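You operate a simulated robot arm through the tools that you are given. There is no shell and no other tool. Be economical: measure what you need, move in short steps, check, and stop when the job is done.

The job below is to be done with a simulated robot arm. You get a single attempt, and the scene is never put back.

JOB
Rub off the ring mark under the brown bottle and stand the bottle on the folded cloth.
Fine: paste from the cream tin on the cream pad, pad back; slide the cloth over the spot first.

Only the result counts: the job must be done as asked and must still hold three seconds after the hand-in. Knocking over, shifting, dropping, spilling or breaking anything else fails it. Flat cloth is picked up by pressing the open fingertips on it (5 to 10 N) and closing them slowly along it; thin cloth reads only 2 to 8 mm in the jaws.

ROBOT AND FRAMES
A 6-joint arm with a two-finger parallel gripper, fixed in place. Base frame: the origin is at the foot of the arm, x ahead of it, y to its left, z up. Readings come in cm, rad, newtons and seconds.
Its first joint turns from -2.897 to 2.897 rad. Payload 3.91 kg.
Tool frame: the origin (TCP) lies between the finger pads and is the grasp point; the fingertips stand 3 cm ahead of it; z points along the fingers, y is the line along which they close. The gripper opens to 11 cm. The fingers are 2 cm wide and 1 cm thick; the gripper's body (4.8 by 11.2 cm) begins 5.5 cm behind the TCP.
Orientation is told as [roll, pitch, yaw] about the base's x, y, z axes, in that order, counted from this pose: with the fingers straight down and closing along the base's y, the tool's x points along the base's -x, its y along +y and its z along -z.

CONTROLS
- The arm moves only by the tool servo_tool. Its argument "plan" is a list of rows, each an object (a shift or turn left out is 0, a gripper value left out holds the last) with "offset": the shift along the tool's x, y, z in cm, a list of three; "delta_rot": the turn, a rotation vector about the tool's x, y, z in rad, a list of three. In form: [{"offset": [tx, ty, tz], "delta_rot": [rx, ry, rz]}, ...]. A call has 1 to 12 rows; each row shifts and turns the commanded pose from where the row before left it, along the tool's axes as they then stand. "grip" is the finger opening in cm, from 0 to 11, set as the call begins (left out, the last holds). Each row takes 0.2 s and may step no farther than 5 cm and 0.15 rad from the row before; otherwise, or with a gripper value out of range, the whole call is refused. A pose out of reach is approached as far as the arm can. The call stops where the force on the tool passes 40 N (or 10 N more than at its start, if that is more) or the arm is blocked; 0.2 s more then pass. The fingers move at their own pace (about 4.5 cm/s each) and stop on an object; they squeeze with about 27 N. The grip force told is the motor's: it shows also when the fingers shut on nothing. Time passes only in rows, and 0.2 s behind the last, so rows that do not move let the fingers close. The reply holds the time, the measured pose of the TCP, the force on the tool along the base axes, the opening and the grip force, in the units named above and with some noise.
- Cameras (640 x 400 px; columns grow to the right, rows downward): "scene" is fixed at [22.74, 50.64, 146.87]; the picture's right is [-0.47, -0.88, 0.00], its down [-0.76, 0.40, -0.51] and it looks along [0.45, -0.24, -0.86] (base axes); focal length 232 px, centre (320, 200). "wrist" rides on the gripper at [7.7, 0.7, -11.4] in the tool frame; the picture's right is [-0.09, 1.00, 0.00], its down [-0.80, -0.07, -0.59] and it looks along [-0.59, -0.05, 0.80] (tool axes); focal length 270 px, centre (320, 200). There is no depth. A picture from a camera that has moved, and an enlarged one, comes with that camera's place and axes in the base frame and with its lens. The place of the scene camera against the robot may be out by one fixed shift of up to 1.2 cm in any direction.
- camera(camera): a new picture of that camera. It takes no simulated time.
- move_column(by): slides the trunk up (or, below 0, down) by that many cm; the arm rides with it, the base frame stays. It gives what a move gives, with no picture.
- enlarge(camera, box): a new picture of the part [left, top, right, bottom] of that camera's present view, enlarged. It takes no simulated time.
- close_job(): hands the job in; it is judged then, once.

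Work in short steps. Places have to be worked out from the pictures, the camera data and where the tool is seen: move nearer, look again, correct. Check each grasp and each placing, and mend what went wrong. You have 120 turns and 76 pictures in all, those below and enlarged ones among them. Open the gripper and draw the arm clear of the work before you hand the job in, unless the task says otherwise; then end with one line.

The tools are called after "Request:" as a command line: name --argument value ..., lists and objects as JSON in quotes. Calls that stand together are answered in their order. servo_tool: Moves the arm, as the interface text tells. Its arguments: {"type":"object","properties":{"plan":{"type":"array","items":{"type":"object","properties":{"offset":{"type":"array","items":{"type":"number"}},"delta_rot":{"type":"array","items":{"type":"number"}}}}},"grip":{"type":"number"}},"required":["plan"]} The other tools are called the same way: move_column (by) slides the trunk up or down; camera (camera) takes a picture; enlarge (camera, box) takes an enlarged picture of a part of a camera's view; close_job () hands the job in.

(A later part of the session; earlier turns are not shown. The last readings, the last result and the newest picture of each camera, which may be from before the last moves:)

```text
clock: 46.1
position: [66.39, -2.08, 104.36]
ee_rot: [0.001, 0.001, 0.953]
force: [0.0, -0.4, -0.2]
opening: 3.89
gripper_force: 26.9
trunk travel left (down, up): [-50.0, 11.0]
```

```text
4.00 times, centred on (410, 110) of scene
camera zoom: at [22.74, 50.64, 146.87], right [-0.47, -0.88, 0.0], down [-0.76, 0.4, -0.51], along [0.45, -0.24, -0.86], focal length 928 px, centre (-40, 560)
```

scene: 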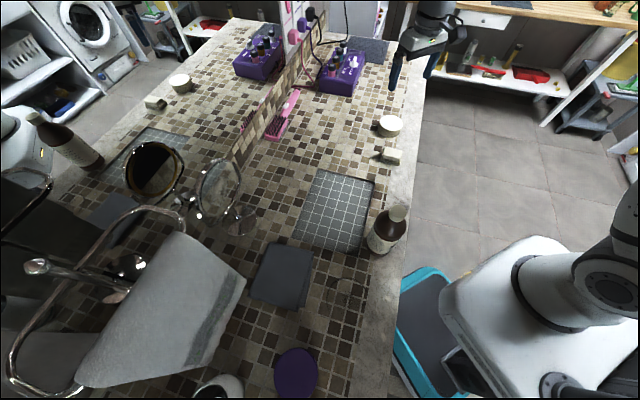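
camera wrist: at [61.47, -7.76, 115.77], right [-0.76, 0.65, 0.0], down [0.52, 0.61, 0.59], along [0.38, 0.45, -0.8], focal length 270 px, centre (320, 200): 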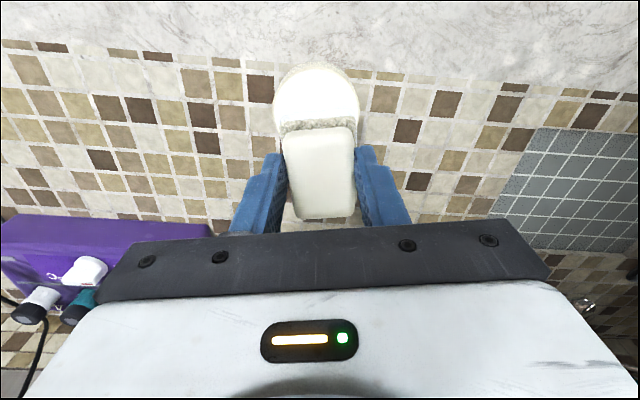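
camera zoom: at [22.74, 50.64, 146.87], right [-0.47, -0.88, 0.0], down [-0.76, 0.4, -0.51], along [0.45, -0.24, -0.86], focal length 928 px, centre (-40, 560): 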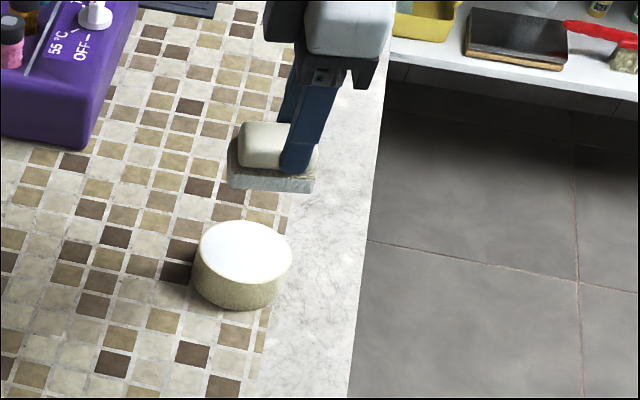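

The pad's underside now shows white paste and the tin is undisturbed. I rise above bottle height and carry the pad toward the ring at ≈ (25.2, 40.7).

Request:
servo_tool --plan '[{"offset": [0, 0, -4.8]}, {"offset": [0, 0, -4.8]}, {"offset": [0, 0, -4.8]}, {"offset": [-0.9, 4.8, 0]}, {"offset": [-0.9, 4.8, 0]}, {"offset": [-0.9, 4.8, 0]}, {"offset": [-0.9, 4.8, 0]}, {"offset": [-0.9, 4.8, 0]}, {"offset": [-0.9, 4.8, 0]}, {"offset": [-0.9, 4.8, 0]}, {"offset": [-0.9, 4.8, 0]}]'

Request:
servo_tool --plan '[{"offset": [-0.9, 4.8, 0]}, {"offset": [-0.9, 4.8, 0]}, {"offset": [0.8, 3.5, 0]}, {}]'

Request:
camera --camera "wrist"

```text
clock: 48.5
position: [38.94, 25.88, 118.44]
ee_rot: [0.001, 0.0, 0.952]
force: [-0.2, 0.0, -0.9]
opening: 3.85
gripper_force: 26.9
trunk travel left (down, up): [-50.0, 11.0]
```

```text
clock: 49.5
position: [28.59, 34.28, 118.86]
ee_rot: [0.001, 0.002, 0.955]
force: [0.1, -0.1, 1.0]
opening: 3.86
gripper_force: 26.9
trunk travel left (down, up): [-50.0, 11.0]
```

```text
35 pictures are left
camera wrist: at [23.53, 28.48, 130.25], right [-0.76, 0.65, 0.0], down [0.52, 0.61, 0.59], along [0.39, 0.45, -0.8], focal length 270 px, centre (320, 200)
```

wrist: 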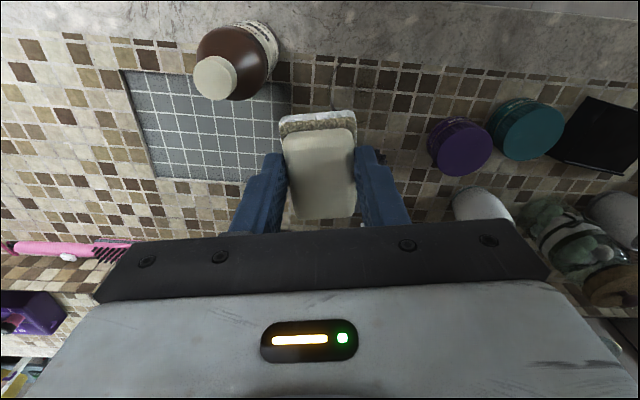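

I zoom where the ring should appear.

Request:
enlarge --camera "wrist" --box '[300, 40, 440, 128]'

Request:
enlarge --camera "scene" --box '[290, 230, 402, 300]'

```text
4.55 times, centred on (370, 84) of wrist
camera zoom: at [23.53, 28.48, 130.25], right [-0.76, 0.65, 0.0], down [0.52, 0.61, 0.59], along [0.39, 0.45, -0.8], focal length 1229 px, centre (93, 727)
```

zoom: 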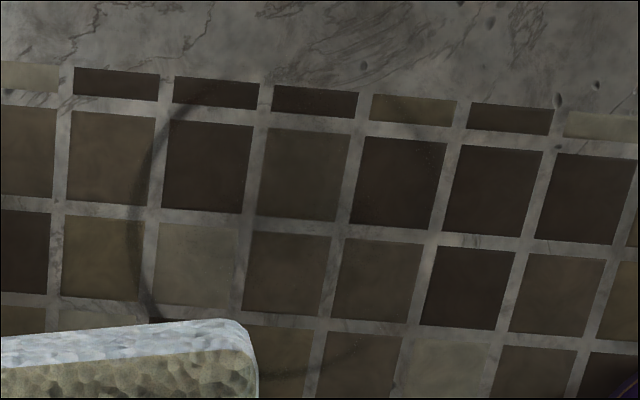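

```text
5.71 times, centred on (346, 265) of scene
camera zoom: at [22.74, 50.64, 146.87], right [-0.47, -0.88, 0.0], down [-0.76, 0.4, -0.51], along [0.45, -0.24, -0.86], focal length 1325 px, centre (171, -171)
```

zoom: 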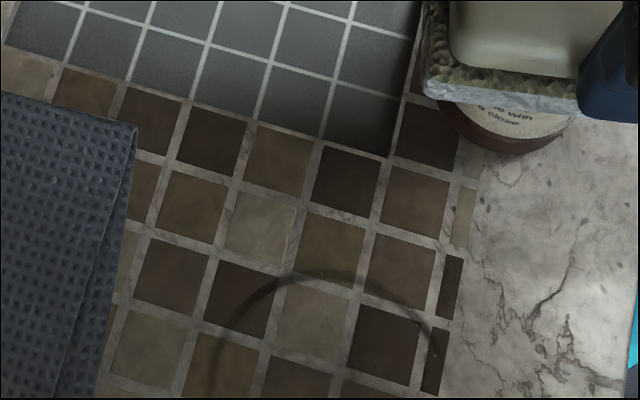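

Request:
enlarge --camera "scene" --box '[300, 255, 396, 315]'

```text
6.67 times, centred on (348, 285) of scene
camera zoom: at [22.74, 50.64, 146.87], right [-0.47, -0.88, 0.0], down [-0.76, 0.4, -0.51], along [0.45, -0.24, -0.86], focal length 1546 px, centre (133, -367)
```

zoom: 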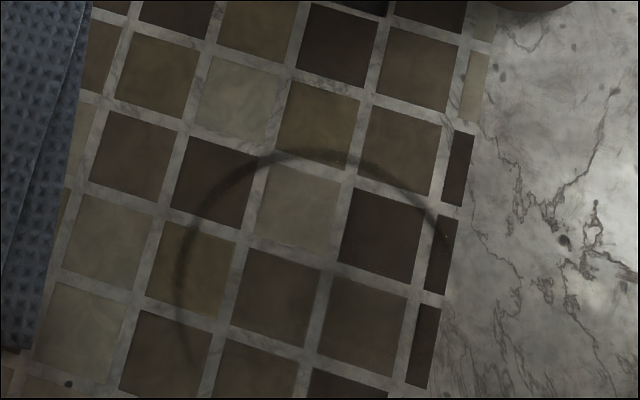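

The ring is a ~9.5 cm circle centred near (25.5, 40.4). I move over its centre and lower to just above the surface.

Request:
servo_tool --plan '[{"offset": [-1.6, 3, 0]}, {"offset": [-1.57, 3.07, 0]}, {"offset": [0, 0, 4.8]}, {"offset": [0, 0, 4.8]}, {"offset": [0, 0, 4.8]}, {"offset": [0, 0, 4.8]}, {"offset": [0, 0, 3.5]}, {"offset": [0, 0, 1.5]}, {}]'

Request:
camera --camera "wrist"

```text
clock: 51.5
position: [25.61, 40.28, 94.37]
ee_rot: [0.001, 0.001, 0.954]
force: [-0.2, -0.4, -0.1]
opening: 3.86
gripper_force: 26.9
trunk travel left (down, up): [-50.0, 11.0]
```

```text
31 pictures are left
camera wrist: at [20.57, 34.57, 105.75], right [-0.76, 0.65, 0.0], down [0.52, 0.61, 0.59], along [0.39, 0.45, -0.8], focal length 270 px, centre (320, 200)
```

wrist: 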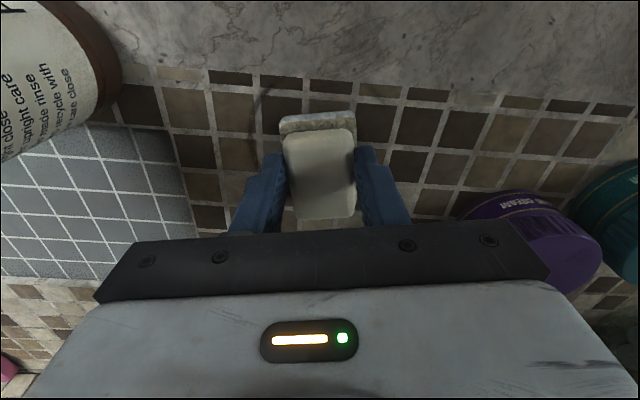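

Pad hovers over the ring (its left arc visible beside the pad). I press down to find contact.

Request:
servo_tool --plan '[{"offset": [0, 0, 0.5]}, {"offset": [0, 0, 0.3]}, {"offset": [0, 0, 0.2]}, {}]'

```text
clock: 52.5
position: [25.95, 40.56, 93.58]
ee_rot: [-0.001, 0.001, 0.954]
force: [0.9, -0.3, -0.4]
opening: 3.91
gripper_force: 27.4
trunk travel left (down, up): [-50.0, 11.0]
```

Request:
servo_tool --plan '[{"offset": [0, 0, 0.15]}, {"offset": [0, 0, 0.15]}, {}]'

```text
clock: 53.3
position: [25.91, 40.5, 93.29]
ee_rot: [0.0, 0.0, 0.953]
force: [-0.7, -0.5, 0.4]
opening: 3.87
gripper_force: 27.2
trunk travel left (down, up): [-50.0, 11.0]
```

Request:
servo_tool --plan '[{"offset": [0, 0, 0.12]}, {"offset": [0, 0, 0.1]}, {}]'

```text
clock: 54.1
position: [25.83, 40.49, 93.13]
ee_rot: [0.001, -0.002, 0.954]
force: [-0.4, 0.4, 11.6]
opening: 3.91
gripper_force: 26.6
trunk travel left (down, up): [-50.0, 11.0]
```

Contact at ~12 N. I rub: raster sweeps over the ring area, first middle and near side.

Request:
servo_tool --plan '[{"offset": [0, -1.75, 0]}, {"offset": [0, -1.75, 0]}, {"offset": [0, 1.75, 0]}, {"offset": [0, 1.75, 0]}, {"offset": [0, 1.75, 0]}, {"offset": [0, 1.75, 0]}, {"offset": [1.6, 0, 0]}, {"offset": [1.6, 0, 0]}, {"offset": [0, -1.75, 0]}, {"offset": [0, -1.75, 0]}, {"offset": [0, -1.75, 0]}, {"offset": [0, -1.75, 0]}]'

```text
clock: 55.3
position: [25.14, 41.01, 93.16]
ee_rot: [-0.001, -0.006, 0.952]
force: [-1.2, -3.8, 17.6]
opening: 3.9
gripper_force: 27.3
trunk travel left (down, up): [-50.0, 11.0]
stopped in row 5: the force on the tool passed its limit (the readings are from after the stop); the commanded pose is now the measured one
```

A force spike stopped it; I ease pressure slightly and use slower strokes.

Request:
servo_tool --plan '[{"offset": [0, 0, -0.1]}, {"offset": [0, 0.9, 0]}, {"offset": [0, 0.9, 0]}, {"offset": [0, 0.9, 0]}, {"offset": [0.9, 0, 0]}, {"offset": [0.9, 0, 0]}, {"offset": [0.9, 0, 0]}, {"offset": [0.5, 0, 0]}, {"offset": [0, -0.9, 0]}, {"offset": [0, -0.9, 0]}, {"offset": [0, -0.9, 0]}, {"offset": [0, -0.9, 0]}]'

```text
clock: 57.9
position: [23.98, 37.88, 93.05]
ee_rot: [-0.001, -0.004, 0.951]
force: [-5.1, 4.5, 18.8]
opening: 3.88
gripper_force: 27.1
trunk travel left (down, up): [-50.0, 11.0]
```

Request:
servo_tool --plan '[{"offset": [0, -0.9, -0.03]}, {"offset": [0, -0.9, 0]}, {"offset": [0, -0.9, 0]}, {"offset": [0, -0.9, 0]}, {"offset": [-1, 0, 0]}, {"offset": [-1, 0, 0]}, {"offset": [-1.2, 0, 0]}, {"offset": [-1, 0, 0]}, {"offset": [-1, 0, 0]}, {"offset": [-1.2, 0, 0]}, {"offset": [0, 1, 0]}, {"offset": [0, 1, 0]}]'

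Request:
servo_tool --plan '[{"offset": [0, 1, 0]}, {"offset": [0, 1, 0]}, {"offset": [0, 1, 0]}, {"offset": [0, 1, 0]}, {"offset": [0, 1, 0]}, {"offset": [1, 0, 0]}, {"offset": [1, 0, 0]}, {"offset": [1.2, 0, 0]}, {"offset": [0, -1, 0]}, {"offset": [0, -1, 0]}, {"offset": [0, -1, 0]}]'

```text
clock: 60.5
position: [29.04, 42.15, 93.16]
ee_rot: [-0.001, -0.002, 0.953]
force: [0.2, 0.9, -0.5]
opening: 3.9
gripper_force: 27.0
trunk travel left (down, up): [-50.0, 11.0]
```

```text
clock: 62.9
position: [25.43, 40.77, 93.12]
ee_rot: [-0.002, -0.001, 0.952]
force: [-0.1, -0.5, -0.1]
opening: 3.88
gripper_force: 26.9
trunk travel left (down, up): [-50.0, 11.0]
```

Contact was lost in the last strokes. I lift and look at what remains.

Request:
servo_tool --plan '[{"offset": [0, 0, -3]}, {"offset": [0, 0, -4]}, {"offset": [2.5, -3, -4]}, {}]'

Request:
enlarge --camera "wrist" --box '[200, 0, 456, 160]'

Request:
enlarge --camera "scene" --box '[300, 255, 396, 315]'

```text
refused: row 3 steps farther than a row can; nothing moved
```

```text
2.50 times, centred on (328, 80) of wrist
camera zoom: at [20.48, 34.95, 104.59], right [-0.76, 0.65, 0.0], down [0.52, 0.61, 0.6], along [0.39, 0.45, -0.8], focal length 676 px, centre (300, 500)
```

zoom: 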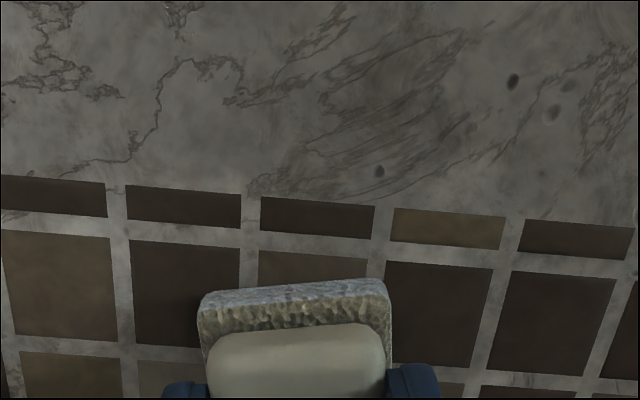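

```text
6.67 times, centred on (348, 285) of scene
camera zoom: at [22.74, 50.64, 146.87], right [-0.47, -0.88, 0.0], down [-0.76, 0.4, -0.51], along [0.45, -0.24, -0.86], focal length 1546 px, centre (133, -367)
```

zoom: 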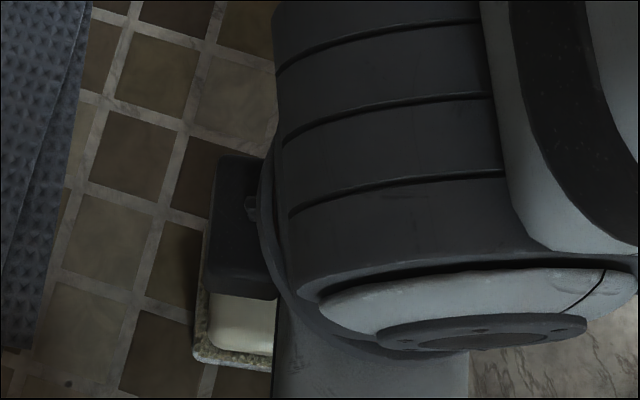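

Request:
servo_tool --plan '[{"offset": [0, 0, -4]}, {"offset": [0, 0, -4.5]}, {"offset": [0, 0, -4.5]}, {"offset": [0, -4, -2]}, {"offset": [0, -4, -2]}, {"offset": [0, -4, 0]}, {}]'

Request:
enlarge --camera "scene" --box '[290, 250, 402, 320]'

Request:
enlarge --camera "wrist" --box '[300, 20, 556, 180]'

```text
clock: 64.5
position: [35.58, 33.86, 109.9]
ee_rot: [0.001, 0.0, 0.956]
force: [-0.2, 0.3, 0.3]
opening: 3.85
gripper_force: 27.0
trunk travel left (down, up): [-50.0, 11.0]
```

```text
5.71 times, centred on (346, 285) of scene
camera zoom: at [22.74, 50.64, 146.87], right [-0.47, -0.88, 0.0], down [-0.76, 0.4, -0.51], along [0.45, -0.24, -0.86], focal length 1325 px, centre (171, -286)
```

zoom: 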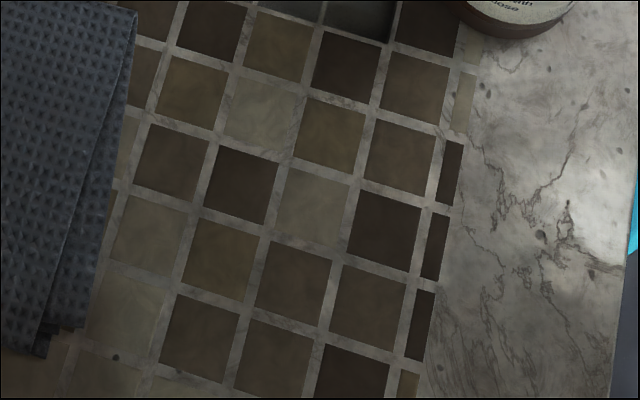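

```text
2.50 times, centred on (428, 100) of wrist
camera zoom: at [30.63, 28.1, 121.42], right [-0.76, 0.65, 0.0], down [0.52, 0.61, 0.6], along [0.39, 0.45, -0.8], focal length 676 px, centre (50, 450)
```

zoom: 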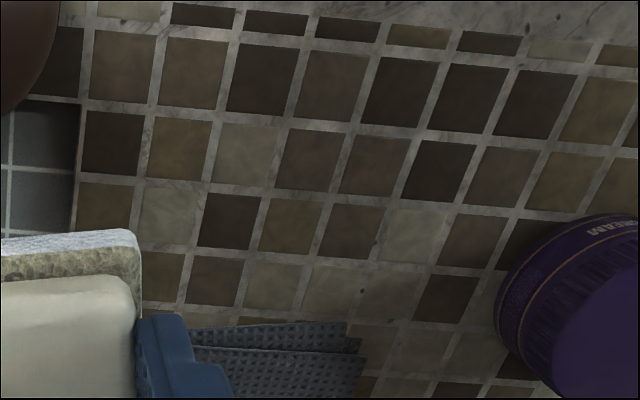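

The ring is gone. Now I return the pad to its place: raise, travel to (55.05, 5.5), and turn back slightly to its original angle.

Request:
servo_tool --plan '[{"offset": [0, 0, -4]}, {"offset": [0, 0, -4]}, {"offset": [1.48, -4.05, 0]}, {"offset": [1.48, -4.05, 0]}, {"offset": [1.48, -4.05, 0]}, {"offset": [1.48, -4.05, 0]}, {"offset": [1.48, -4.05, 0]}, {"offset": [1.48, -4.05, 0]}, {"offset": [1.48, -4.05, 0]}, {"offset": [1.48, -4.05, 0]}, {"delta_rot": [0, 0, 0.085]}, {}]'

Request:
camera --camera "wrist"

```text
clock: 67.1
position: [54.79, 5.15, 118.33]
ee_rot: [0.001, -0.001, 0.869]
force: [-0.2, -0.9, 0.1]
opening: 3.9
gripper_force: 26.9
trunk travel left (down, up): [-50.0, 11.0]
```

```text
26 pictures are left
camera wrist: at [49.34, -0.14, 129.67], right [-0.7, 0.71, 0.0], down [0.57, 0.56, 0.6], along [0.42, 0.42, -0.8], focal length 270 px, centre (320, 200)
```

wrist: 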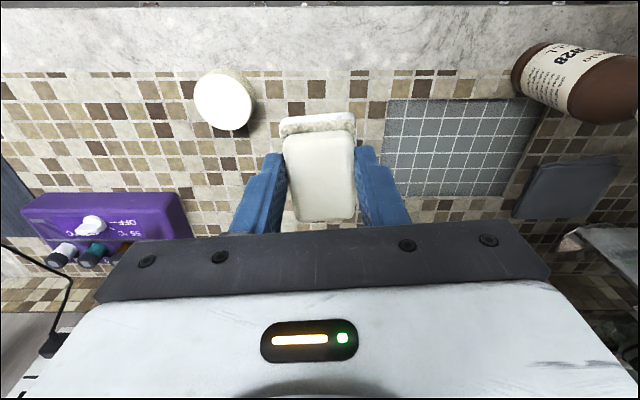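

Small correction (−0.43 tool x) and descend to just above the surface.

Request:
servo_tool --plan '[{"offset": [-0.43, 0.03, 4.5]}, {"offset": [0, 0, 4.5]}, {"offset": [0, 0, 4.5]}, {"offset": [0, 0, 4.5]}, {"offset": [0, 0, 4]}, {"offset": [0, 0, 1.8]}, {"offset": [0, 0, 0.7]}, {}]'

Request:
servo_tool --plan '[{"offset": [0, 0, 0.2]}, {"offset": [0, 0, 0.15]}, {}]'

```text
clock: 68.9
position: [55.17, 5.58, 93.58]
ee_rot: [0.0, -0.003, 0.869]
force: [0.5, 0.0, -0.8]
opening: 3.88
gripper_force: 27.4
trunk travel left (down, up): [-50.0, 11.0]
```

```text
clock: 69.7
position: [55.16, 5.66, 93.44]
ee_rot: [0.0, 0.0, 0.868]
force: [-0.4, 0.4, 0.5]
opening: 3.89
gripper_force: 26.7
trunk travel left (down, up): [-50.0, 11.0]
```

Request:
servo_tool --plan '[{"offset": [0, 0, 0.12]}, {}]'

```text
clock: 70.3
position: [55.25, 5.78, 93.08]
ee_rot: [0.0, -0.001, 0.868]
force: [-0.3, 0.4, -0.4]
opening: 3.85
gripper_force: 26.7
trunk travel left (down, up): [-50.0, 11.0]
```

Request:
servo_tool --plan '[{"offset": [0.1, 0, 0.12]}, {"offset": [0, 0, 0.08]}, {}]'

```text
clock: 71.1
position: [55.16, 5.67, 93.2]
ee_rot: [-0.003, -0.003, 0.867]
force: [2.6, -2.6, 8.7]
opening: 3.91
gripper_force: 26.7
trunk travel left (down, up): [-50.0, 11.0]
```

Pad is down (8.7 N). Release, rise, and check.

Request:
servo_tool --plan '[{}, {}, {}, {"offset": [0, 0, -2]}, {"offset": [0, 0, -4]}, {"offset": [0, 0, -4]}, {"offset": [0, 0, -4.5]}, {"offset": [0, 0, -4.5]}, {"offset": [0, 0, -4.5]}, {}]' --grip 7

Request:
camera --camera "wrist"

```text
clock: 73.3
position: [54.93, 5.46, 116.69]
ee_rot: [0.0, -0.001, 0.871]
force: [-0.3, -0.3, -0.2]
opening: 7.02
gripper_force: 0.0
trunk travel left (down, up): [-50.0, 11.0]
```

```text
25 pictures are left
camera wrist: at [49.42, 0.14, 128.11], right [-0.7, 0.71, 0.0], down [0.57, 0.56, 0.6], along [0.42, 0.42, -0.8], focal length 270 px, centre (320, 200)
```

wrist: 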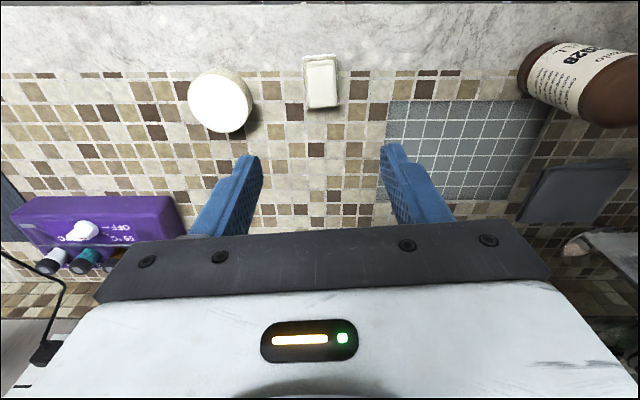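

Pad is back in place on its spot. Now I travel over to the cloth for a closer look.

Request:
servo_tool --plan '[{"offset": [-1.18, 4.26, 0]}, {"offset": [-1.18, 4.26, 0]}, {"offset": [-1.18, 4.26, 0]}, {"offset": [-1.18, 4.26, 0]}, {"offset": [-1.18, 4.26, 0]}, {"offset": [-1.18, 4.26, 0]}, {"offset": [-1.18, 4.26, 0]}, {"offset": [-1.18, 4.26, 0]}, {"offset": [-1.18, 4.26, 0]}, {"offset": [-1.18, 4.26, 0]}, {"offset": [0, 0, 4]}, {}]' --grip 5

Request:
camera --camera "wrist"

```text
clock: 75.9
position: [30.22, 41.99, 112.34]
ee_rot: [0.0, -0.001, 0.868]
force: [0.8, 0.2, -0.1]
opening: 5.01
gripper_force: 0.0
trunk travel left (down, up): [-50.0, 11.0]
```

```text
24 pictures are left
camera wrist: at [24.69, 36.6, 123.74], right [-0.7, 0.71, 0.0], down [0.57, 0.56, 0.6], along [0.42, 0.42, -0.8], focal length 270 px, centre (320, 200)
```

wrist: 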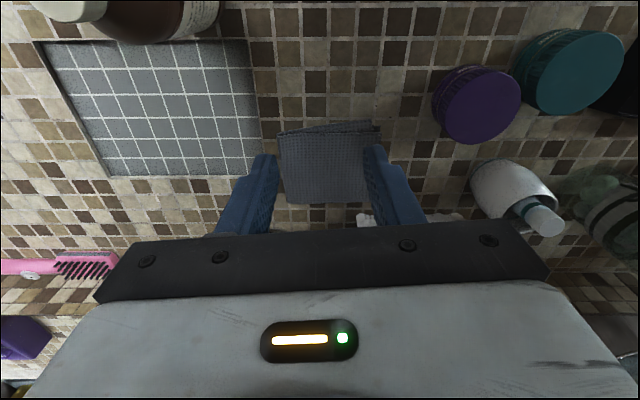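

Cloth leading edge is ~5.5 cm ahead of the TCP (tool −x), 12×13 cm, next to the cleaned spot. I go above a point ~1.3 cm inside that edge and look.

Request:
servo_tool --plan '[{"offset": [-3.4, 0.3, 2]}, {"offset": [-3.4, 0.4, 2]}, {"offset": [0, 0, 4]}, {"offset": [0, 0, 4]}, {"offset": [0, 0, 2.5]}, {}]' --grip 4

Request:
camera --camera "wrist"

```text
clock: 77.3
position: [34.19, 47.89, 97.87]
ee_rot: [0.001, -0.002, 0.868]
force: [-0.6, 0.3, -0.3]
opening: 3.98
gripper_force: 0.1
trunk travel left (down, up): [-50.0, 11.0]
```

```text
23 pictures are left
camera wrist: at [28.73, 42.59, 109.27], right [-0.7, 0.71, 0.0], down [0.57, 0.56, 0.6], along [0.42, 0.42, -0.8], focal length 270 px, centre (320, 200)
```

wrist: 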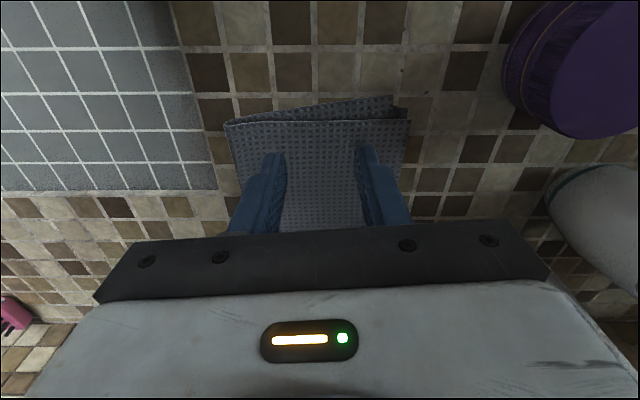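

Edge is ~0.8 cm toward tool +x of the TCP. I shift 0.7 cm inward and descend onto the cloth gently.

Request:
servo_tool --plan '[{"offset": [-0.7, 0, 2]}, {"offset": [0, 0, 1.8]}, {"offset": [0, 0, 0.5]}, {"offset": [0, 0, 0.2]}, {}]'

```text
clock: 78.5
position: [34.58, 48.35, 93.4]
ee_rot: [0.0, -0.002, 0.869]
force: [-0.5, 0.8, 0.6]
opening: 3.98
gripper_force: 0.1
trunk travel left (down, up): [-50.0, 11.0]
```

Request:
servo_tool --plan '[{"offset": [0, 0, 0.3]}, {"offset": [0, 0, 0.2]}, {}]'

```text
clock: 79.3
position: [34.46, 48.41, 93.04]
ee_rot: [0.0, -0.003, 0.868]
force: [-1.3, -1.3, 5.3]
opening: 4.01
gripper_force: 0.1
trunk travel left (down, up): [-50.0, 11.0]
```

5.3 N on the cloth. A hair more pressure, then close slowly in steps.

Request:
servo_tool --plan '[{"offset": [0, 0, 0.05]}, {}]' --grip 3.2

Request:
servo_tool --plan '[{}]' --grip 2.4

Request:
servo_tool --plan '[{}]' --grip 1.6

Request:
servo_tool --plan '[{}]' --grip 0.8

Request:
servo_tool --plan '[{}, {}]' --grip 0

Request:
camera --camera "wrist"

```text
clock: 79.9
position: [34.54, 48.4, 93.13]
ee_rot: [0.001, -0.005, 0.869]
force: [2.2, -2.3, 12.0]
opening: 3.48
gripper_force: 2.7
trunk travel left (down, up): [-50.0, 11.0]
```

```text
clock: 80.3
position: [34.58, 48.32, 92.94]
ee_rot: [0.0, -0.004, 0.87]
force: [3.3, -1.0, 14.7]
opening: 2.87
gripper_force: 4.8
trunk travel left (down, up): [-50.0, 11.0]
```

```text
clock: 80.7
position: [34.45, 48.31, 93.0]
ee_rot: [0.001, -0.004, 0.869]
force: [2.3, -2.3, 16.5]
opening: 2.16
gripper_force: 5.7
trunk travel left (down, up): [-50.0, 11.0]
```

```text
clock: 81.1
position: [34.38, 48.36, 92.94]
ee_rot: [0.0, -0.004, 0.869]
force: [3.6, -2.8, 17.3]
opening: 1.38
gripper_force: 5.8
trunk travel left (down, up): [-50.0, 11.0]
```

```text
clock: 81.7
position: [34.3, 48.44, 92.94]
ee_rot: [0.0, -0.003, 0.868]
force: [0.5, -1.8, 17.6]
opening: 0.03
gripper_force: 27.1
trunk travel left (down, up): [-50.0, 11.0]
```

```text
22 pictures are left
camera wrist: at [28.88, 43.03, 104.36], right [-0.7, 0.71, 0.0], down [0.57, 0.56, 0.6], along [0.42, 0.42, -0.8], focal length 270 px, centre (320, 200)
```

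wrist: 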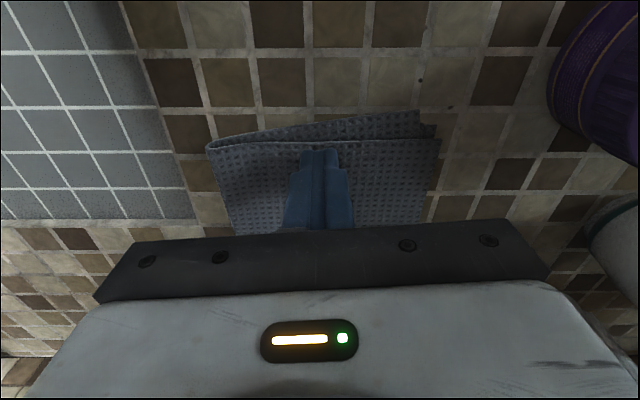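

The fingers shut empty — the press rose above 10 N while closing. I ease off, reopen, and retry holding 5–10 N.

Request:
servo_tool --plan '[{"offset": [0, 0, -0.6]}, {}, {}, {"offset": [0, 0, 0.35]}, {}]' --grip 3.5

```text
clock: 82.9
position: [34.35, 48.56, 93.15]
ee_rot: [0.0, -0.002, 0.868]
force: [-0.1, 0.8, -0.5]
opening: 3.5
gripper_force: 0.0
trunk travel left (down, up): [-50.0, 11.0]
```

Request:
servo_tool --plan '[{"offset": [0, 0, 0.1]}, {"offset": [0, 0, 0.05]}, {}]'

```text
clock: 83.7
position: [34.44, 48.51, 93.05]
ee_rot: [-0.002, -0.001, 0.869]
force: [0.3, 0.0, -0.1]
opening: 3.51
gripper_force: 0.0
trunk travel left (down, up): [-50.0, 11.0]
```

Request:
servo_tool --plan '[{"offset": [0, 0, 0.08]}, {}]'

```text
clock: 84.3
position: [34.58, 48.4, 93.08]
ee_rot: [0.0, -0.003, 0.868]
force: [0.0, 1.1, 3.8]
opening: 3.5
gripper_force: 0.0
trunk travel left (down, up): [-50.0, 11.0]
```

Request:
servo_tool --plan '[{"offset": [0, 0, 0.03]}]' --grip 3.2

Request:
servo_tool --plan '[{}]' --grip 2.9

```text
clock: 84.7
position: [34.35, 48.31, 92.98]
ee_rot: [0.0, -0.003, 0.871]
force: [2.1, 0.6, 5.5]
opening: 3.35
gripper_force: 1.4
trunk travel left (down, up): [-50.0, 11.0]
```

```text
clock: 85.1
position: [34.36, 48.39, 92.9]
ee_rot: [0.0, -0.001, 0.87]
force: [1.9, 0.5, 7.7]
opening: 3.19
gripper_force: 3.2
trunk travel left (down, up): [-50.0, 11.0]
```

Force 7.7 N, closing under friction — as wanted. Continue slowly.

Request:
servo_tool --plan '[{}]' --grip 2.5

Request:
servo_tool --plan '[{"offset": [0, 0, -0.01]}]' --grip 2.1

Request:
servo_tool --plan '[{"offset": [0, 0, -0.01]}]' --grip 1.7

Request:
servo_tool --plan '[{"offset": [0, 0, -0.01]}]' --grip 1.3

Request:
servo_tool --plan '[{}]' --grip 0.9

Request:
servo_tool --plan '[{}]' --grip 0.5

Request:
servo_tool --plan '[{}, {}]' --grip 0

```text
clock: 85.5
position: [34.39, 48.41, 92.97]
ee_rot: [0.001, -0.003, 0.869]
force: [0.3, 0.0, 10.3]
opening: 2.88
gripper_force: 3.4
trunk travel left (down, up): [-50.0, 11.0]
```

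```text
clock: 85.9
position: [34.37, 48.35, 93.15]
ee_rot: [0.002, -0.003, 0.87]
force: [-0.5, 1.1, 10.4]
opening: 2.5
gripper_force: 4.2
trunk travel left (down, up): [-50.0, 11.0]
```

```text
clock: 86.3
position: [34.35, 48.39, 92.9]
ee_rot: [0.001, -0.004, 0.869]
force: [-5.1, 2.1, 11.6]
opening: 2.14
gripper_force: 4.5
trunk travel left (down, up): [-50.0, 11.0]
```

```text
clock: 86.7
position: [34.41, 48.23, 93.0]
ee_rot: [-0.001, -0.005, 0.87]
force: [-1.5, 1.2, 11.4]
opening: 1.74
gripper_force: 4.0
trunk travel left (down, up): [-50.0, 11.0]
```

```text
clock: 87.1
position: [34.32, 48.25, 93.08]
ee_rot: [0.0, -0.003, 0.87]
force: [-2.2, 1.4, 12.4]
opening: 1.31
gripper_force: 3.9
trunk travel left (down, up): [-50.0, 11.0]
```

```text
clock: 87.5
position: [34.43, 48.22, 92.93]
ee_rot: [0.0, -0.003, 0.871]
force: [0.7, 0.5, 11.6]
opening: 0.96
gripper_force: 5.2
trunk travel left (down, up): [-50.0, 11.0]
```

```text
clock: 88.1
position: [34.47, 48.21, 93.0]
ee_rot: [-0.002, -0.004, 0.869]
force: [-1.8, -0.1, 11.4]
opening: 0.0
gripper_force: 26.9
trunk travel left (down, up): [-50.0, 11.0]
```

Again empty. "Slide" may work by friction: the closed tips press with ~11 N now, so I drag 1.2 cm along tool +x and look whether the cloth follows.

Request:
servo_tool --plan '[{"offset": [0.3, 0, 0]}, {"offset": [0.3, 0, 0]}, {"offset": [0.3, 0, 0]}, {"offset": [0.3, 0, 0]}, {}]'

Request:
camera --camera "wrist"

```text
clock: 89.3
position: [33.67, 47.36, 92.94]
ee_rot: [0.002, -0.001, 0.87]
force: [3.2, 3.1, 10.8]
opening: 0.0
gripper_force: 26.7
trunk travel left (down, up): [-50.0, 11.0]
```

```text
21 pictures are left
camera wrist: at [28.14, 41.98, 104.39], right [-0.7, 0.71, 0.0], down [0.57, 0.56, 0.6], along [0.42, 0.42, -0.8], focal length 270 px, centre (320, 200)
```

wrist: 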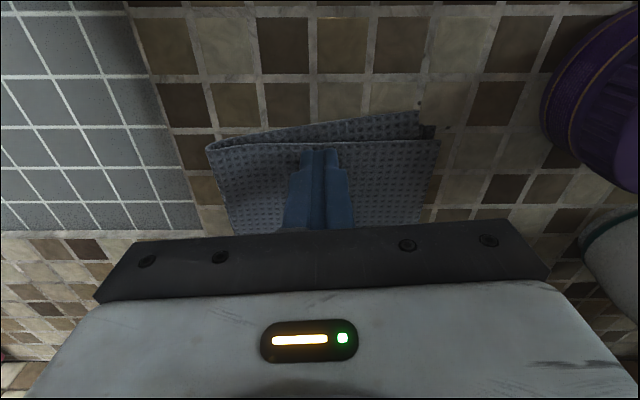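

The cloth follows the press perfectly. I keep dragging: ~15.1 cm along tool +x and 1.6 cm along +y in total, in gentle steps.

Request:
servo_tool --plan '[{"offset": [0.5, 0.055, 0]}, {"offset": [0.5, 0.055, 0]}, {"offset": [0.5, 0.055, 0]}, {"offset": [0.5, 0.055, 0]}, {"offset": [0.5, 0.055, 0]}, {"offset": [0.5, 0.055, 0]}, {"offset": [0.5, 0.055, 0]}, {"offset": [0.5, 0.055, 0]}]'

Request:
camera --camera "wrist"

```text
clock: 91.1
position: [30.75, 44.78, 93.02]
ee_rot: [-0.001, -0.001, 0.868]
force: [3.4, 3.5, 10.3]
opening: 0.01
gripper_force: 27.5
trunk travel left (down, up): [-50.0, 11.0]
```

```text
20 pictures are left
camera wrist: at [25.31, 39.35, 104.38], right [-0.7, 0.71, 0.0], down [0.57, 0.56, 0.6], along [0.42, 0.42, -0.8], focal length 270 px, centre (320, 200)
```

wrist: 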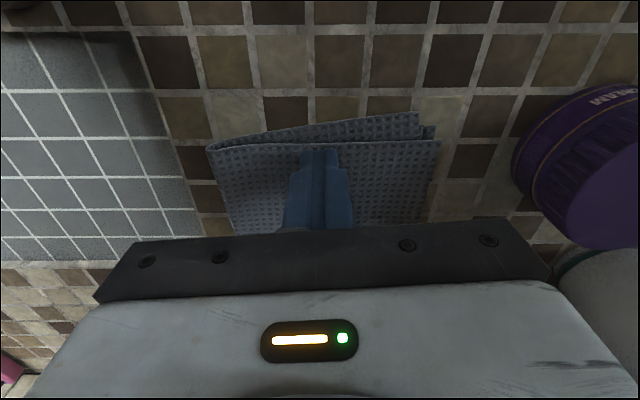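

Tracking well; purple jar top (z≈95) is below the gripper palm, clear. Continue dragging 11 cm.

Request:
servo_tool --plan '[{"offset": [0.5, 0.05, 0]}, {"offset": [0.5, 0.05, 0]}, {"offset": [0.5, 0.05, 0]}, {"offset": [0.5, 0.05, 0]}, {"offset": [0.5, 0.05, 0]}, {"offset": [0.5, 0.05, 0]}, {"offset": [0.5, 0.05, 0]}, {"offset": [0.5, 0.05, 0]}, {"offset": [0.5, 0.05, 0]}, {"offset": [0.5, 0.05, 0]}, {"offset": [0.5, 0.05, 0]}]'

Request:
servo_tool --plan '[{"offset": [0.5, 0.05, 0]}, {"offset": [0.5, 0.05, 0]}, {"offset": [0.5, 0.05, 0]}, {"offset": [0.5, 0.05, 0]}, {"offset": [0.5, 0.05, 0]}, {"offset": [0.5, 0.05, 0]}, {"offset": [0.5, 0.05, 0]}, {"offset": [0.5, 0.05, 0]}]'

Request:
camera --camera "wrist"

```text
clock: 93.5
position: [26.83, 40.9, 92.96]
ee_rot: [0.001, -0.003, 0.87]
force: [8.2, 8.4, 23.1]
opening: 0.0
gripper_force: 27.5
trunk travel left (down, up): [-50.0, 11.0]
```

```text
clock: 95.3
position: [23.7, 37.91, 92.9]
ee_rot: [0.0, -0.001, 0.87]
force: [4.4, 4.4, 13.6]
opening: 0.02
gripper_force: 26.4
trunk travel left (down, up): [-50.0, 11.0]
```

```text
19 pictures are left
camera wrist: at [18.3, 32.61, 104.38], right [-0.7, 0.71, 0.0], down [0.57, 0.57, 0.6], along [0.42, 0.42, -0.8], focal length 270 px, centre (320, 200)
```

wrist: 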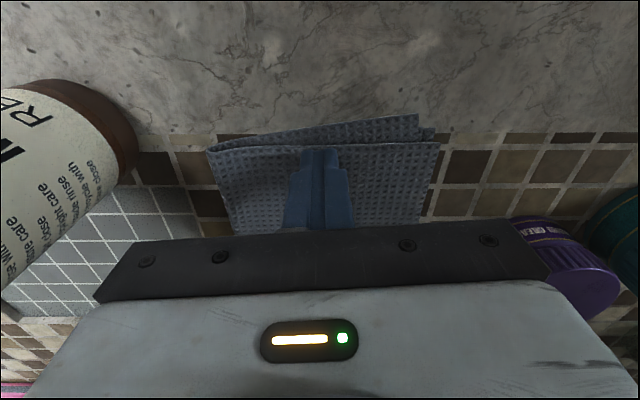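

Almost there: 1.5 cm more, then lift off and check.

Request:
servo_tool --plan '[{"offset": [0.5, 0.03, 0]}, {"offset": [0.5, 0.03, 0]}, {"offset": [0.5, 0.03, 0]}, {}, {"offset": [0, 0, -0.5]}, {"offset": [0, 0, -3]}, {"offset": [0, 0, -4.5]}, {"offset": [0, 0, -4.5]}, {"offset": [0, 0, -4.5]}, {"offset": [-2, 0, -4]}, {}]'

Request:
camera --camera "wrist"

Request:
camera --camera "scene"

```text
clock: 97.7
position: [24.32, 38.26, 113.72]
ee_rot: [-0.001, -0.003, 0.868]
force: [0.1, -0.2, -0.4]
opening: 0.0
gripper_force: 27.2
trunk travel left (down, up): [-50.0, 11.0]
```

```text
18 pictures are left
camera wrist: at [18.77, 32.97, 125.17], right [-0.7, 0.71, 0.0], down [0.57, 0.56, 0.6], along [0.42, 0.42, -0.8], focal length 270 px, centre (320, 200)
```

wrist: 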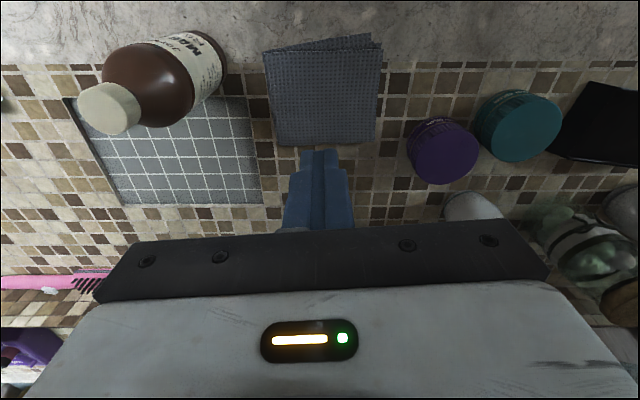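

```text
17 pictures are left
```

scene: 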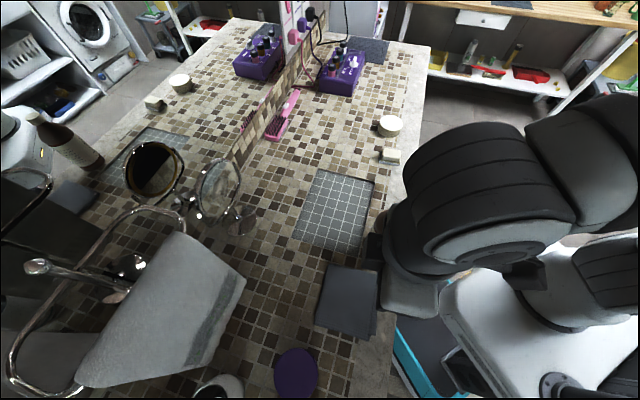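

Cloth is flat, intact and centred on the spot (≈25.0, 40.1). Now fetch the bottle at (33, 26.6): open and move over the cap.

Request:
servo_tool --plan '[{"offset": [0, 0, -2]}, {"offset": [0.83, -3.55, 0]}, {"offset": [0.83, -3.55, 0]}, {"offset": [0.83, -3.55, 0]}, {"offset": [0.83, -3.55, 0]}, {}]' --grip 8

Request:
camera --camera "wrist"

```text
clock: 99.1
position: [32.75, 26.81, 115.73]
ee_rot: [0.0, -0.002, 0.868]
force: [0.8, -0.2, -0.2]
opening: 7.99
gripper_force: 0.1
trunk travel left (down, up): [-50.0, 11.0]
```

```text
16 pictures are left
camera wrist: at [27.31, 21.5, 127.08], right [-0.7, 0.71, 0.0], down [0.57, 0.56, 0.6], along [0.42, 0.42, -0.8], focal length 270 px, centre (320, 200)
```

wrist: 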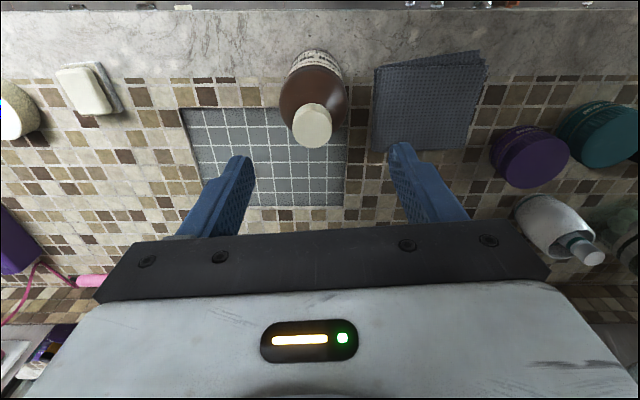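

Cap is offset (−0.4, −0.5) in tool axes; I correct and descend to TCP z≈107, then look.

Request:
servo_tool --plan '[{"offset": [-0.4, -0.5, 3]}, {"offset": [0, 0, 3]}, {"offset": [0, 0, 2.6]}, {}]'

Request:
camera --camera "wrist"

```text
clock: 100.1
position: [33.46, 26.94, 107.46]
ee_rot: [0.0, -0.001, 0.868]
force: [-0.1, 0.5, -0.5]
opening: 8.0
gripper_force: 0.1
trunk travel left (down, up): [-50.0, 11.0]
```

```text
15 pictures are left
camera wrist: at [28.03, 21.63, 118.8], right [-0.7, 0.71, 0.0], down [0.57, 0.56, 0.6], along [0.42, 0.42, -0.8], focal length 270 px, centre (320, 200)
```

wrist: 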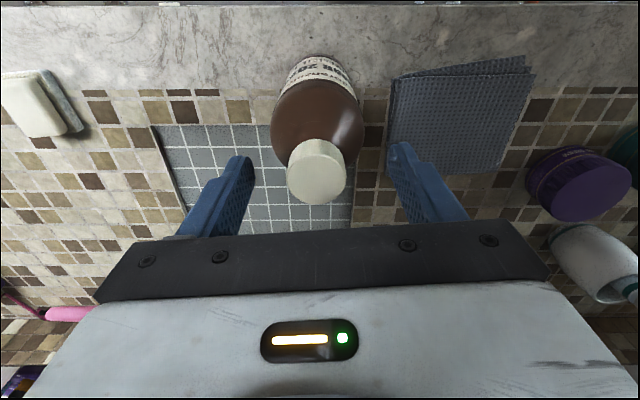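

Same appearance as the earlier off-centre view, so shift +0.9 tool x, lower 0.4, and grip.

Request:
servo_tool --plan '[{"offset": [0.9, -0.1, 0]}, {"offset": [0, 0, 0.4]}, {}]'

Request:
servo_tool --plan '[{}, {}, {}, {}]' --grip 2.5

Request:
servo_tool --plan '[{"offset": [0, 0, -0.8]}, {"offset": [0, 0, -1.2]}, {"offset": [0, 0, -2]}, {}]'

Request:
camera --camera "wrist"

```text
clock: 100.9
position: [32.92, 26.22, 107.03]
ee_rot: [-0.001, -0.001, 0.869]
force: [-0.2, -0.4, -0.3]
opening: 8.0
gripper_force: 0.0
trunk travel left (down, up): [-50.0, 11.0]
```

```text
clock: 101.9
position: [32.96, 26.06, 106.98]
ee_rot: [0.0, -0.001, 0.868]
force: [0.6, -0.9, -0.6]
opening: 3.09
gripper_force: 27.2
trunk travel left (down, up): [-50.0, 11.0]
```

```text
clock: 102.9
position: [33.02, 26.33, 110.86]
ee_rot: [0.0, 0.0, 0.869]
force: [0.2, 0.6, -4.1]
opening: 3.1
gripper_force: 27.2
trunk travel left (down, up): [-50.0, 11.0]
```

```text
14 pictures are left
camera wrist: at [27.5, 20.89, 122.28], right [-0.7, 0.71, 0.0], down [0.57, 0.56, 0.6], along [0.42, 0.42, -0.8], focal length 270 px, centre (320, 200)
```

wrist: 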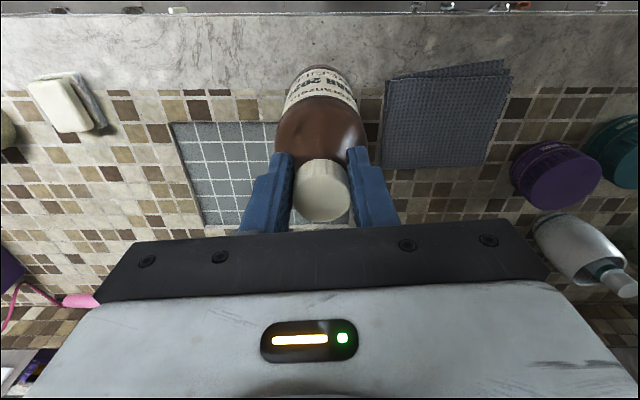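

Held upright. I carry it over the cloth centre (25.3, 40.2).

Request:
servo_tool --plan '[{"offset": [0, 0, -1]}, {"offset": [-1.13, 3, 0]}, {"offset": [-1.13, 3, 0]}, {"offset": [-1.13, 3, 0]}, {"offset": [-1.13, 3, 0]}, {"offset": [-1.13, 3, 0]}, {}]'

Request:
camera --camera "wrist"

Request:
enlarge --camera "scene" --box '[290, 240, 418, 320]'

```text
clock: 104.5
position: [25.23, 39.9, 112.1]
ee_rot: [-0.001, 0.0, 0.867]
force: [0.1, 0.2, -4.8]
opening: 3.1
gripper_force: 27.0
trunk travel left (down, up): [-50.0, 11.0]
```

```text
13 pictures are left
camera wrist: at [19.67, 34.48, 123.46], right [-0.7, 0.71, 0.0], down [0.57, 0.56, 0.6], along [0.42, 0.42, -0.8], focal length 270 px, centre (320, 200)
```

wrist: 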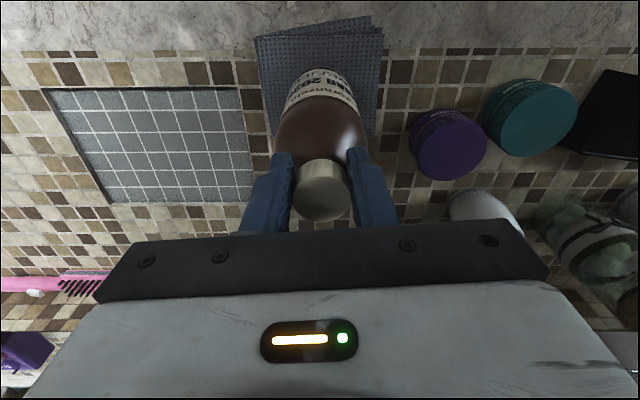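

```text
5.00 times, centred on (354, 280) of scene
camera zoom: at [22.74, 50.64, 146.87], right [-0.47, -0.88, 0.0], down [-0.76, 0.4, -0.51], along [0.45, -0.24, -0.86], focal length 1160 px, centre (150, -200)
```

zoom: 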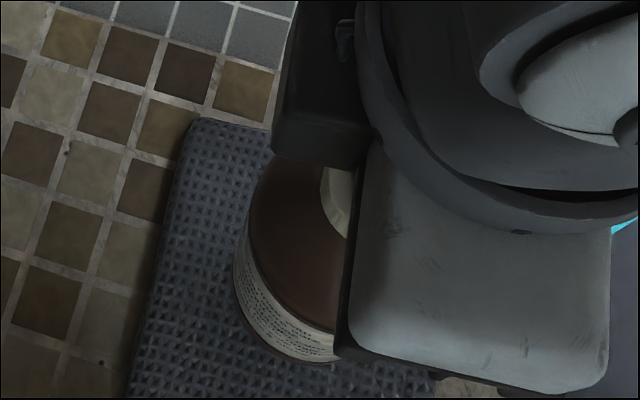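

Positioned above the cloth. Lower toward contact.

Request:
servo_tool --plan '[{"offset": [0, 0, 1.5]}, {"offset": [0, 0, 1.2]}, {"offset": [0, 0, 0.7]}, {"offset": [0, 0, 0.3]}, {}]'

Request:
servo_tool --plan '[{"offset": [0, 0, 0.2]}, {"offset": [0, 0, 0.2]}, {}]'

```text
clock: 105.5
position: [25.3, 40.03, 108.83]
ee_rot: [0.003, -0.016, 0.87]
force: [-1.9, -3.5, 18.4]
opening: 3.12
gripper_force: 27.1
trunk travel left (down, up): [-50.0, 11.0]
stopped in row 5: the force on the tool passed its limit (the readings are from after the stop); the commanded pose is now the measured one
```

```text
clock: 106.0
position: [25.53, 40.17, 108.91]
ee_rot: [0.005, -0.023, 0.868]
force: [-1.9, -5.7, 19.6]
opening: 3.11
gripper_force: 26.7
trunk travel left (down, up): [-50.0, 11.0]
stopped in row 2: the force on the tool passed its limit (the readings are from after the stop); the commanded pose is now the measured one
```

Contact came at z≈108.9, higher than expected; I look before releasing.

Request:
camera --camera "wrist"

Request:
enlarge --camera "scene" --box '[290, 240, 418, 320]'

```text
11 pictures are left
camera wrist: at [19.79, 34.59, 120.11], right [-0.7, 0.71, 0.0], down [0.56, 0.55, 0.61], along [0.43, 0.43, -0.79], focal length 270 px, centre (320, 200)
```

wrist: 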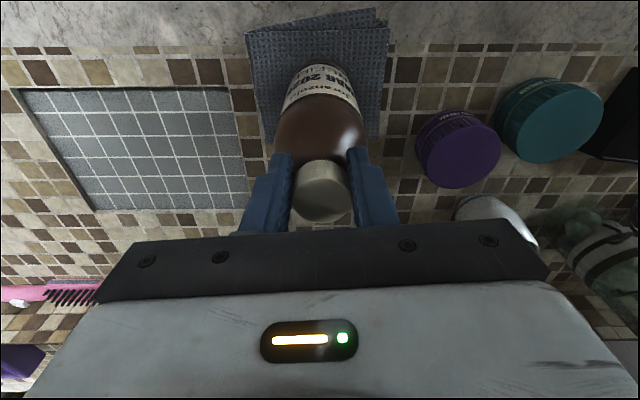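

```text
5.00 times, centred on (354, 280) of scene
camera zoom: at [22.74, 50.64, 146.87], right [-0.47, -0.88, 0.0], down [-0.76, 0.4, -0.51], along [0.45, -0.24, -0.86], focal length 1160 px, centre (150, -200)
```

zoom: 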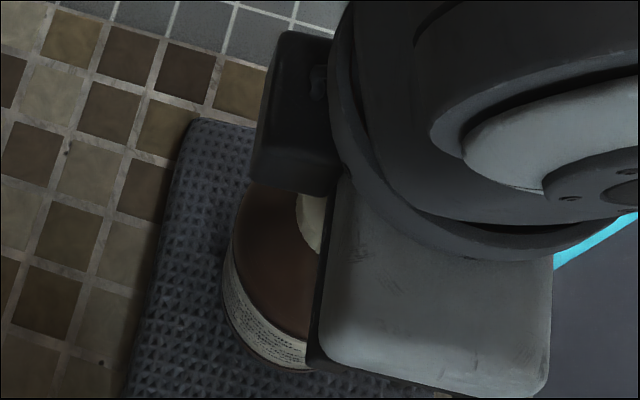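

The bottle stands within the cloth, which is simply ~1.9 cm thick. I raise slightly, undo the small tilt (0.02 rad), and check the force.

Request:
servo_tool --plan '[{"offset": [0, 0, -0.4], "delta_rot": [-0.0176, 0.0148, 0]}, {}]'

```text
clock: 106.6
position: [25.44, 40.24, 109.0]
ee_rot: [0.022, 0.0, 0.87]
force: [2.0, -2.2, 0.0]
opening: 3.12
gripper_force: 26.7
trunk travel left (down, up): [-50.0, 11.0]
```

Request:
servo_tool --plan '[{"delta_rot": [0.022, 0, 0]}, {}]'

```text
clock: 107.2
position: [25.34, 40.18, 108.92]
ee_rot: [-0.002, -0.001, 0.868]
force: [0.3, -0.3, -3.4]
opening: 3.11
gripper_force: 27.2
trunk travel left (down, up): [-50.0, 11.0]
```

Upright again, nearly hanging (−3.4 of −4.8 N). I lower gently by 0.1 cm steps.

Request:
servo_tool --plan '[{"offset": [0, 0, 0.1]}, {}]'

Request:
servo_tool --plan '[{"offset": [0, 0, 0.07]}, {}]'

```text
clock: 107.8
position: [25.45, 40.24, 108.94]
ee_rot: [-0.002, -0.003, 0.868]
force: [-0.3, -1.5, -1.3]
opening: 3.09
gripper_force: 27.3
trunk travel left (down, up): [-50.0, 11.0]
```

```text
clock: 108.4
position: [25.38, 40.23, 108.89]
ee_rot: [-0.001, -0.005, 0.869]
force: [-0.8, -1.0, 8.1]
opening: 3.09
gripper_force: 26.9
trunk travel left (down, up): [-50.0, 11.0]
```

Seated with 8 N and upright. Release by small opening, then rise straight up.

Request:
servo_tool --plan '[{}, {}, {}, {}]' --grip 6

Request:
servo_tool --plan '[{"offset": [0, 0, -2]}, {"offset": [0, 0, -3]}, {"offset": [0, 0, -4]}, {"offset": [0, 0, -4]}, {"offset": [4, -2, 0]}, {"offset": [0, -4.5, 0]}, {"offset": [0, -4.5, 0]}, {"offset": [0, -4.5, 0]}, {"offset": [0, -4.5, 0]}, {}]'

Request:
camera --camera "wrist"

Request:
camera --camera "scene"

```text
clock: 109.4
position: [25.54, 40.27, 108.89]
ee_rot: [-0.001, -0.004, 0.87]
force: [0.6, -0.1, -0.3]
opening: 5.99
gripper_force: 0.0
trunk travel left (down, up): [-50.0, 11.0]
```

```text
clock: 111.6
position: [38.15, 24.18, 122.05]
ee_rot: [-0.001, -0.003, 0.867]
force: [0.0, 0.1, -0.5]
opening: 6.0
gripper_force: 0.0
trunk travel left (down, up): [-50.0, 11.0]
```

```text
9 pictures are left
camera wrist: at [32.65, 18.9, 133.48], right [-0.7, 0.71, 0.0], down [0.57, 0.57, 0.6], along [0.43, 0.42, -0.8], focal length 270 px, centre (320, 200)
```

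wrist: 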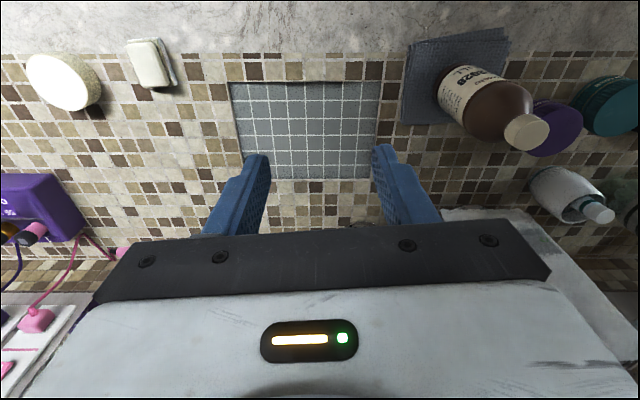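

```text
8 pictures are left
```

scene: 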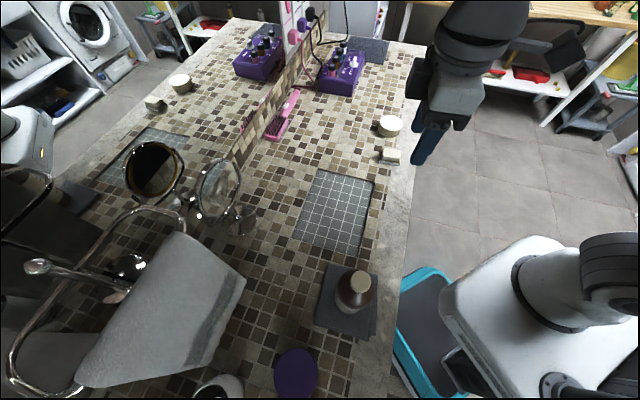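

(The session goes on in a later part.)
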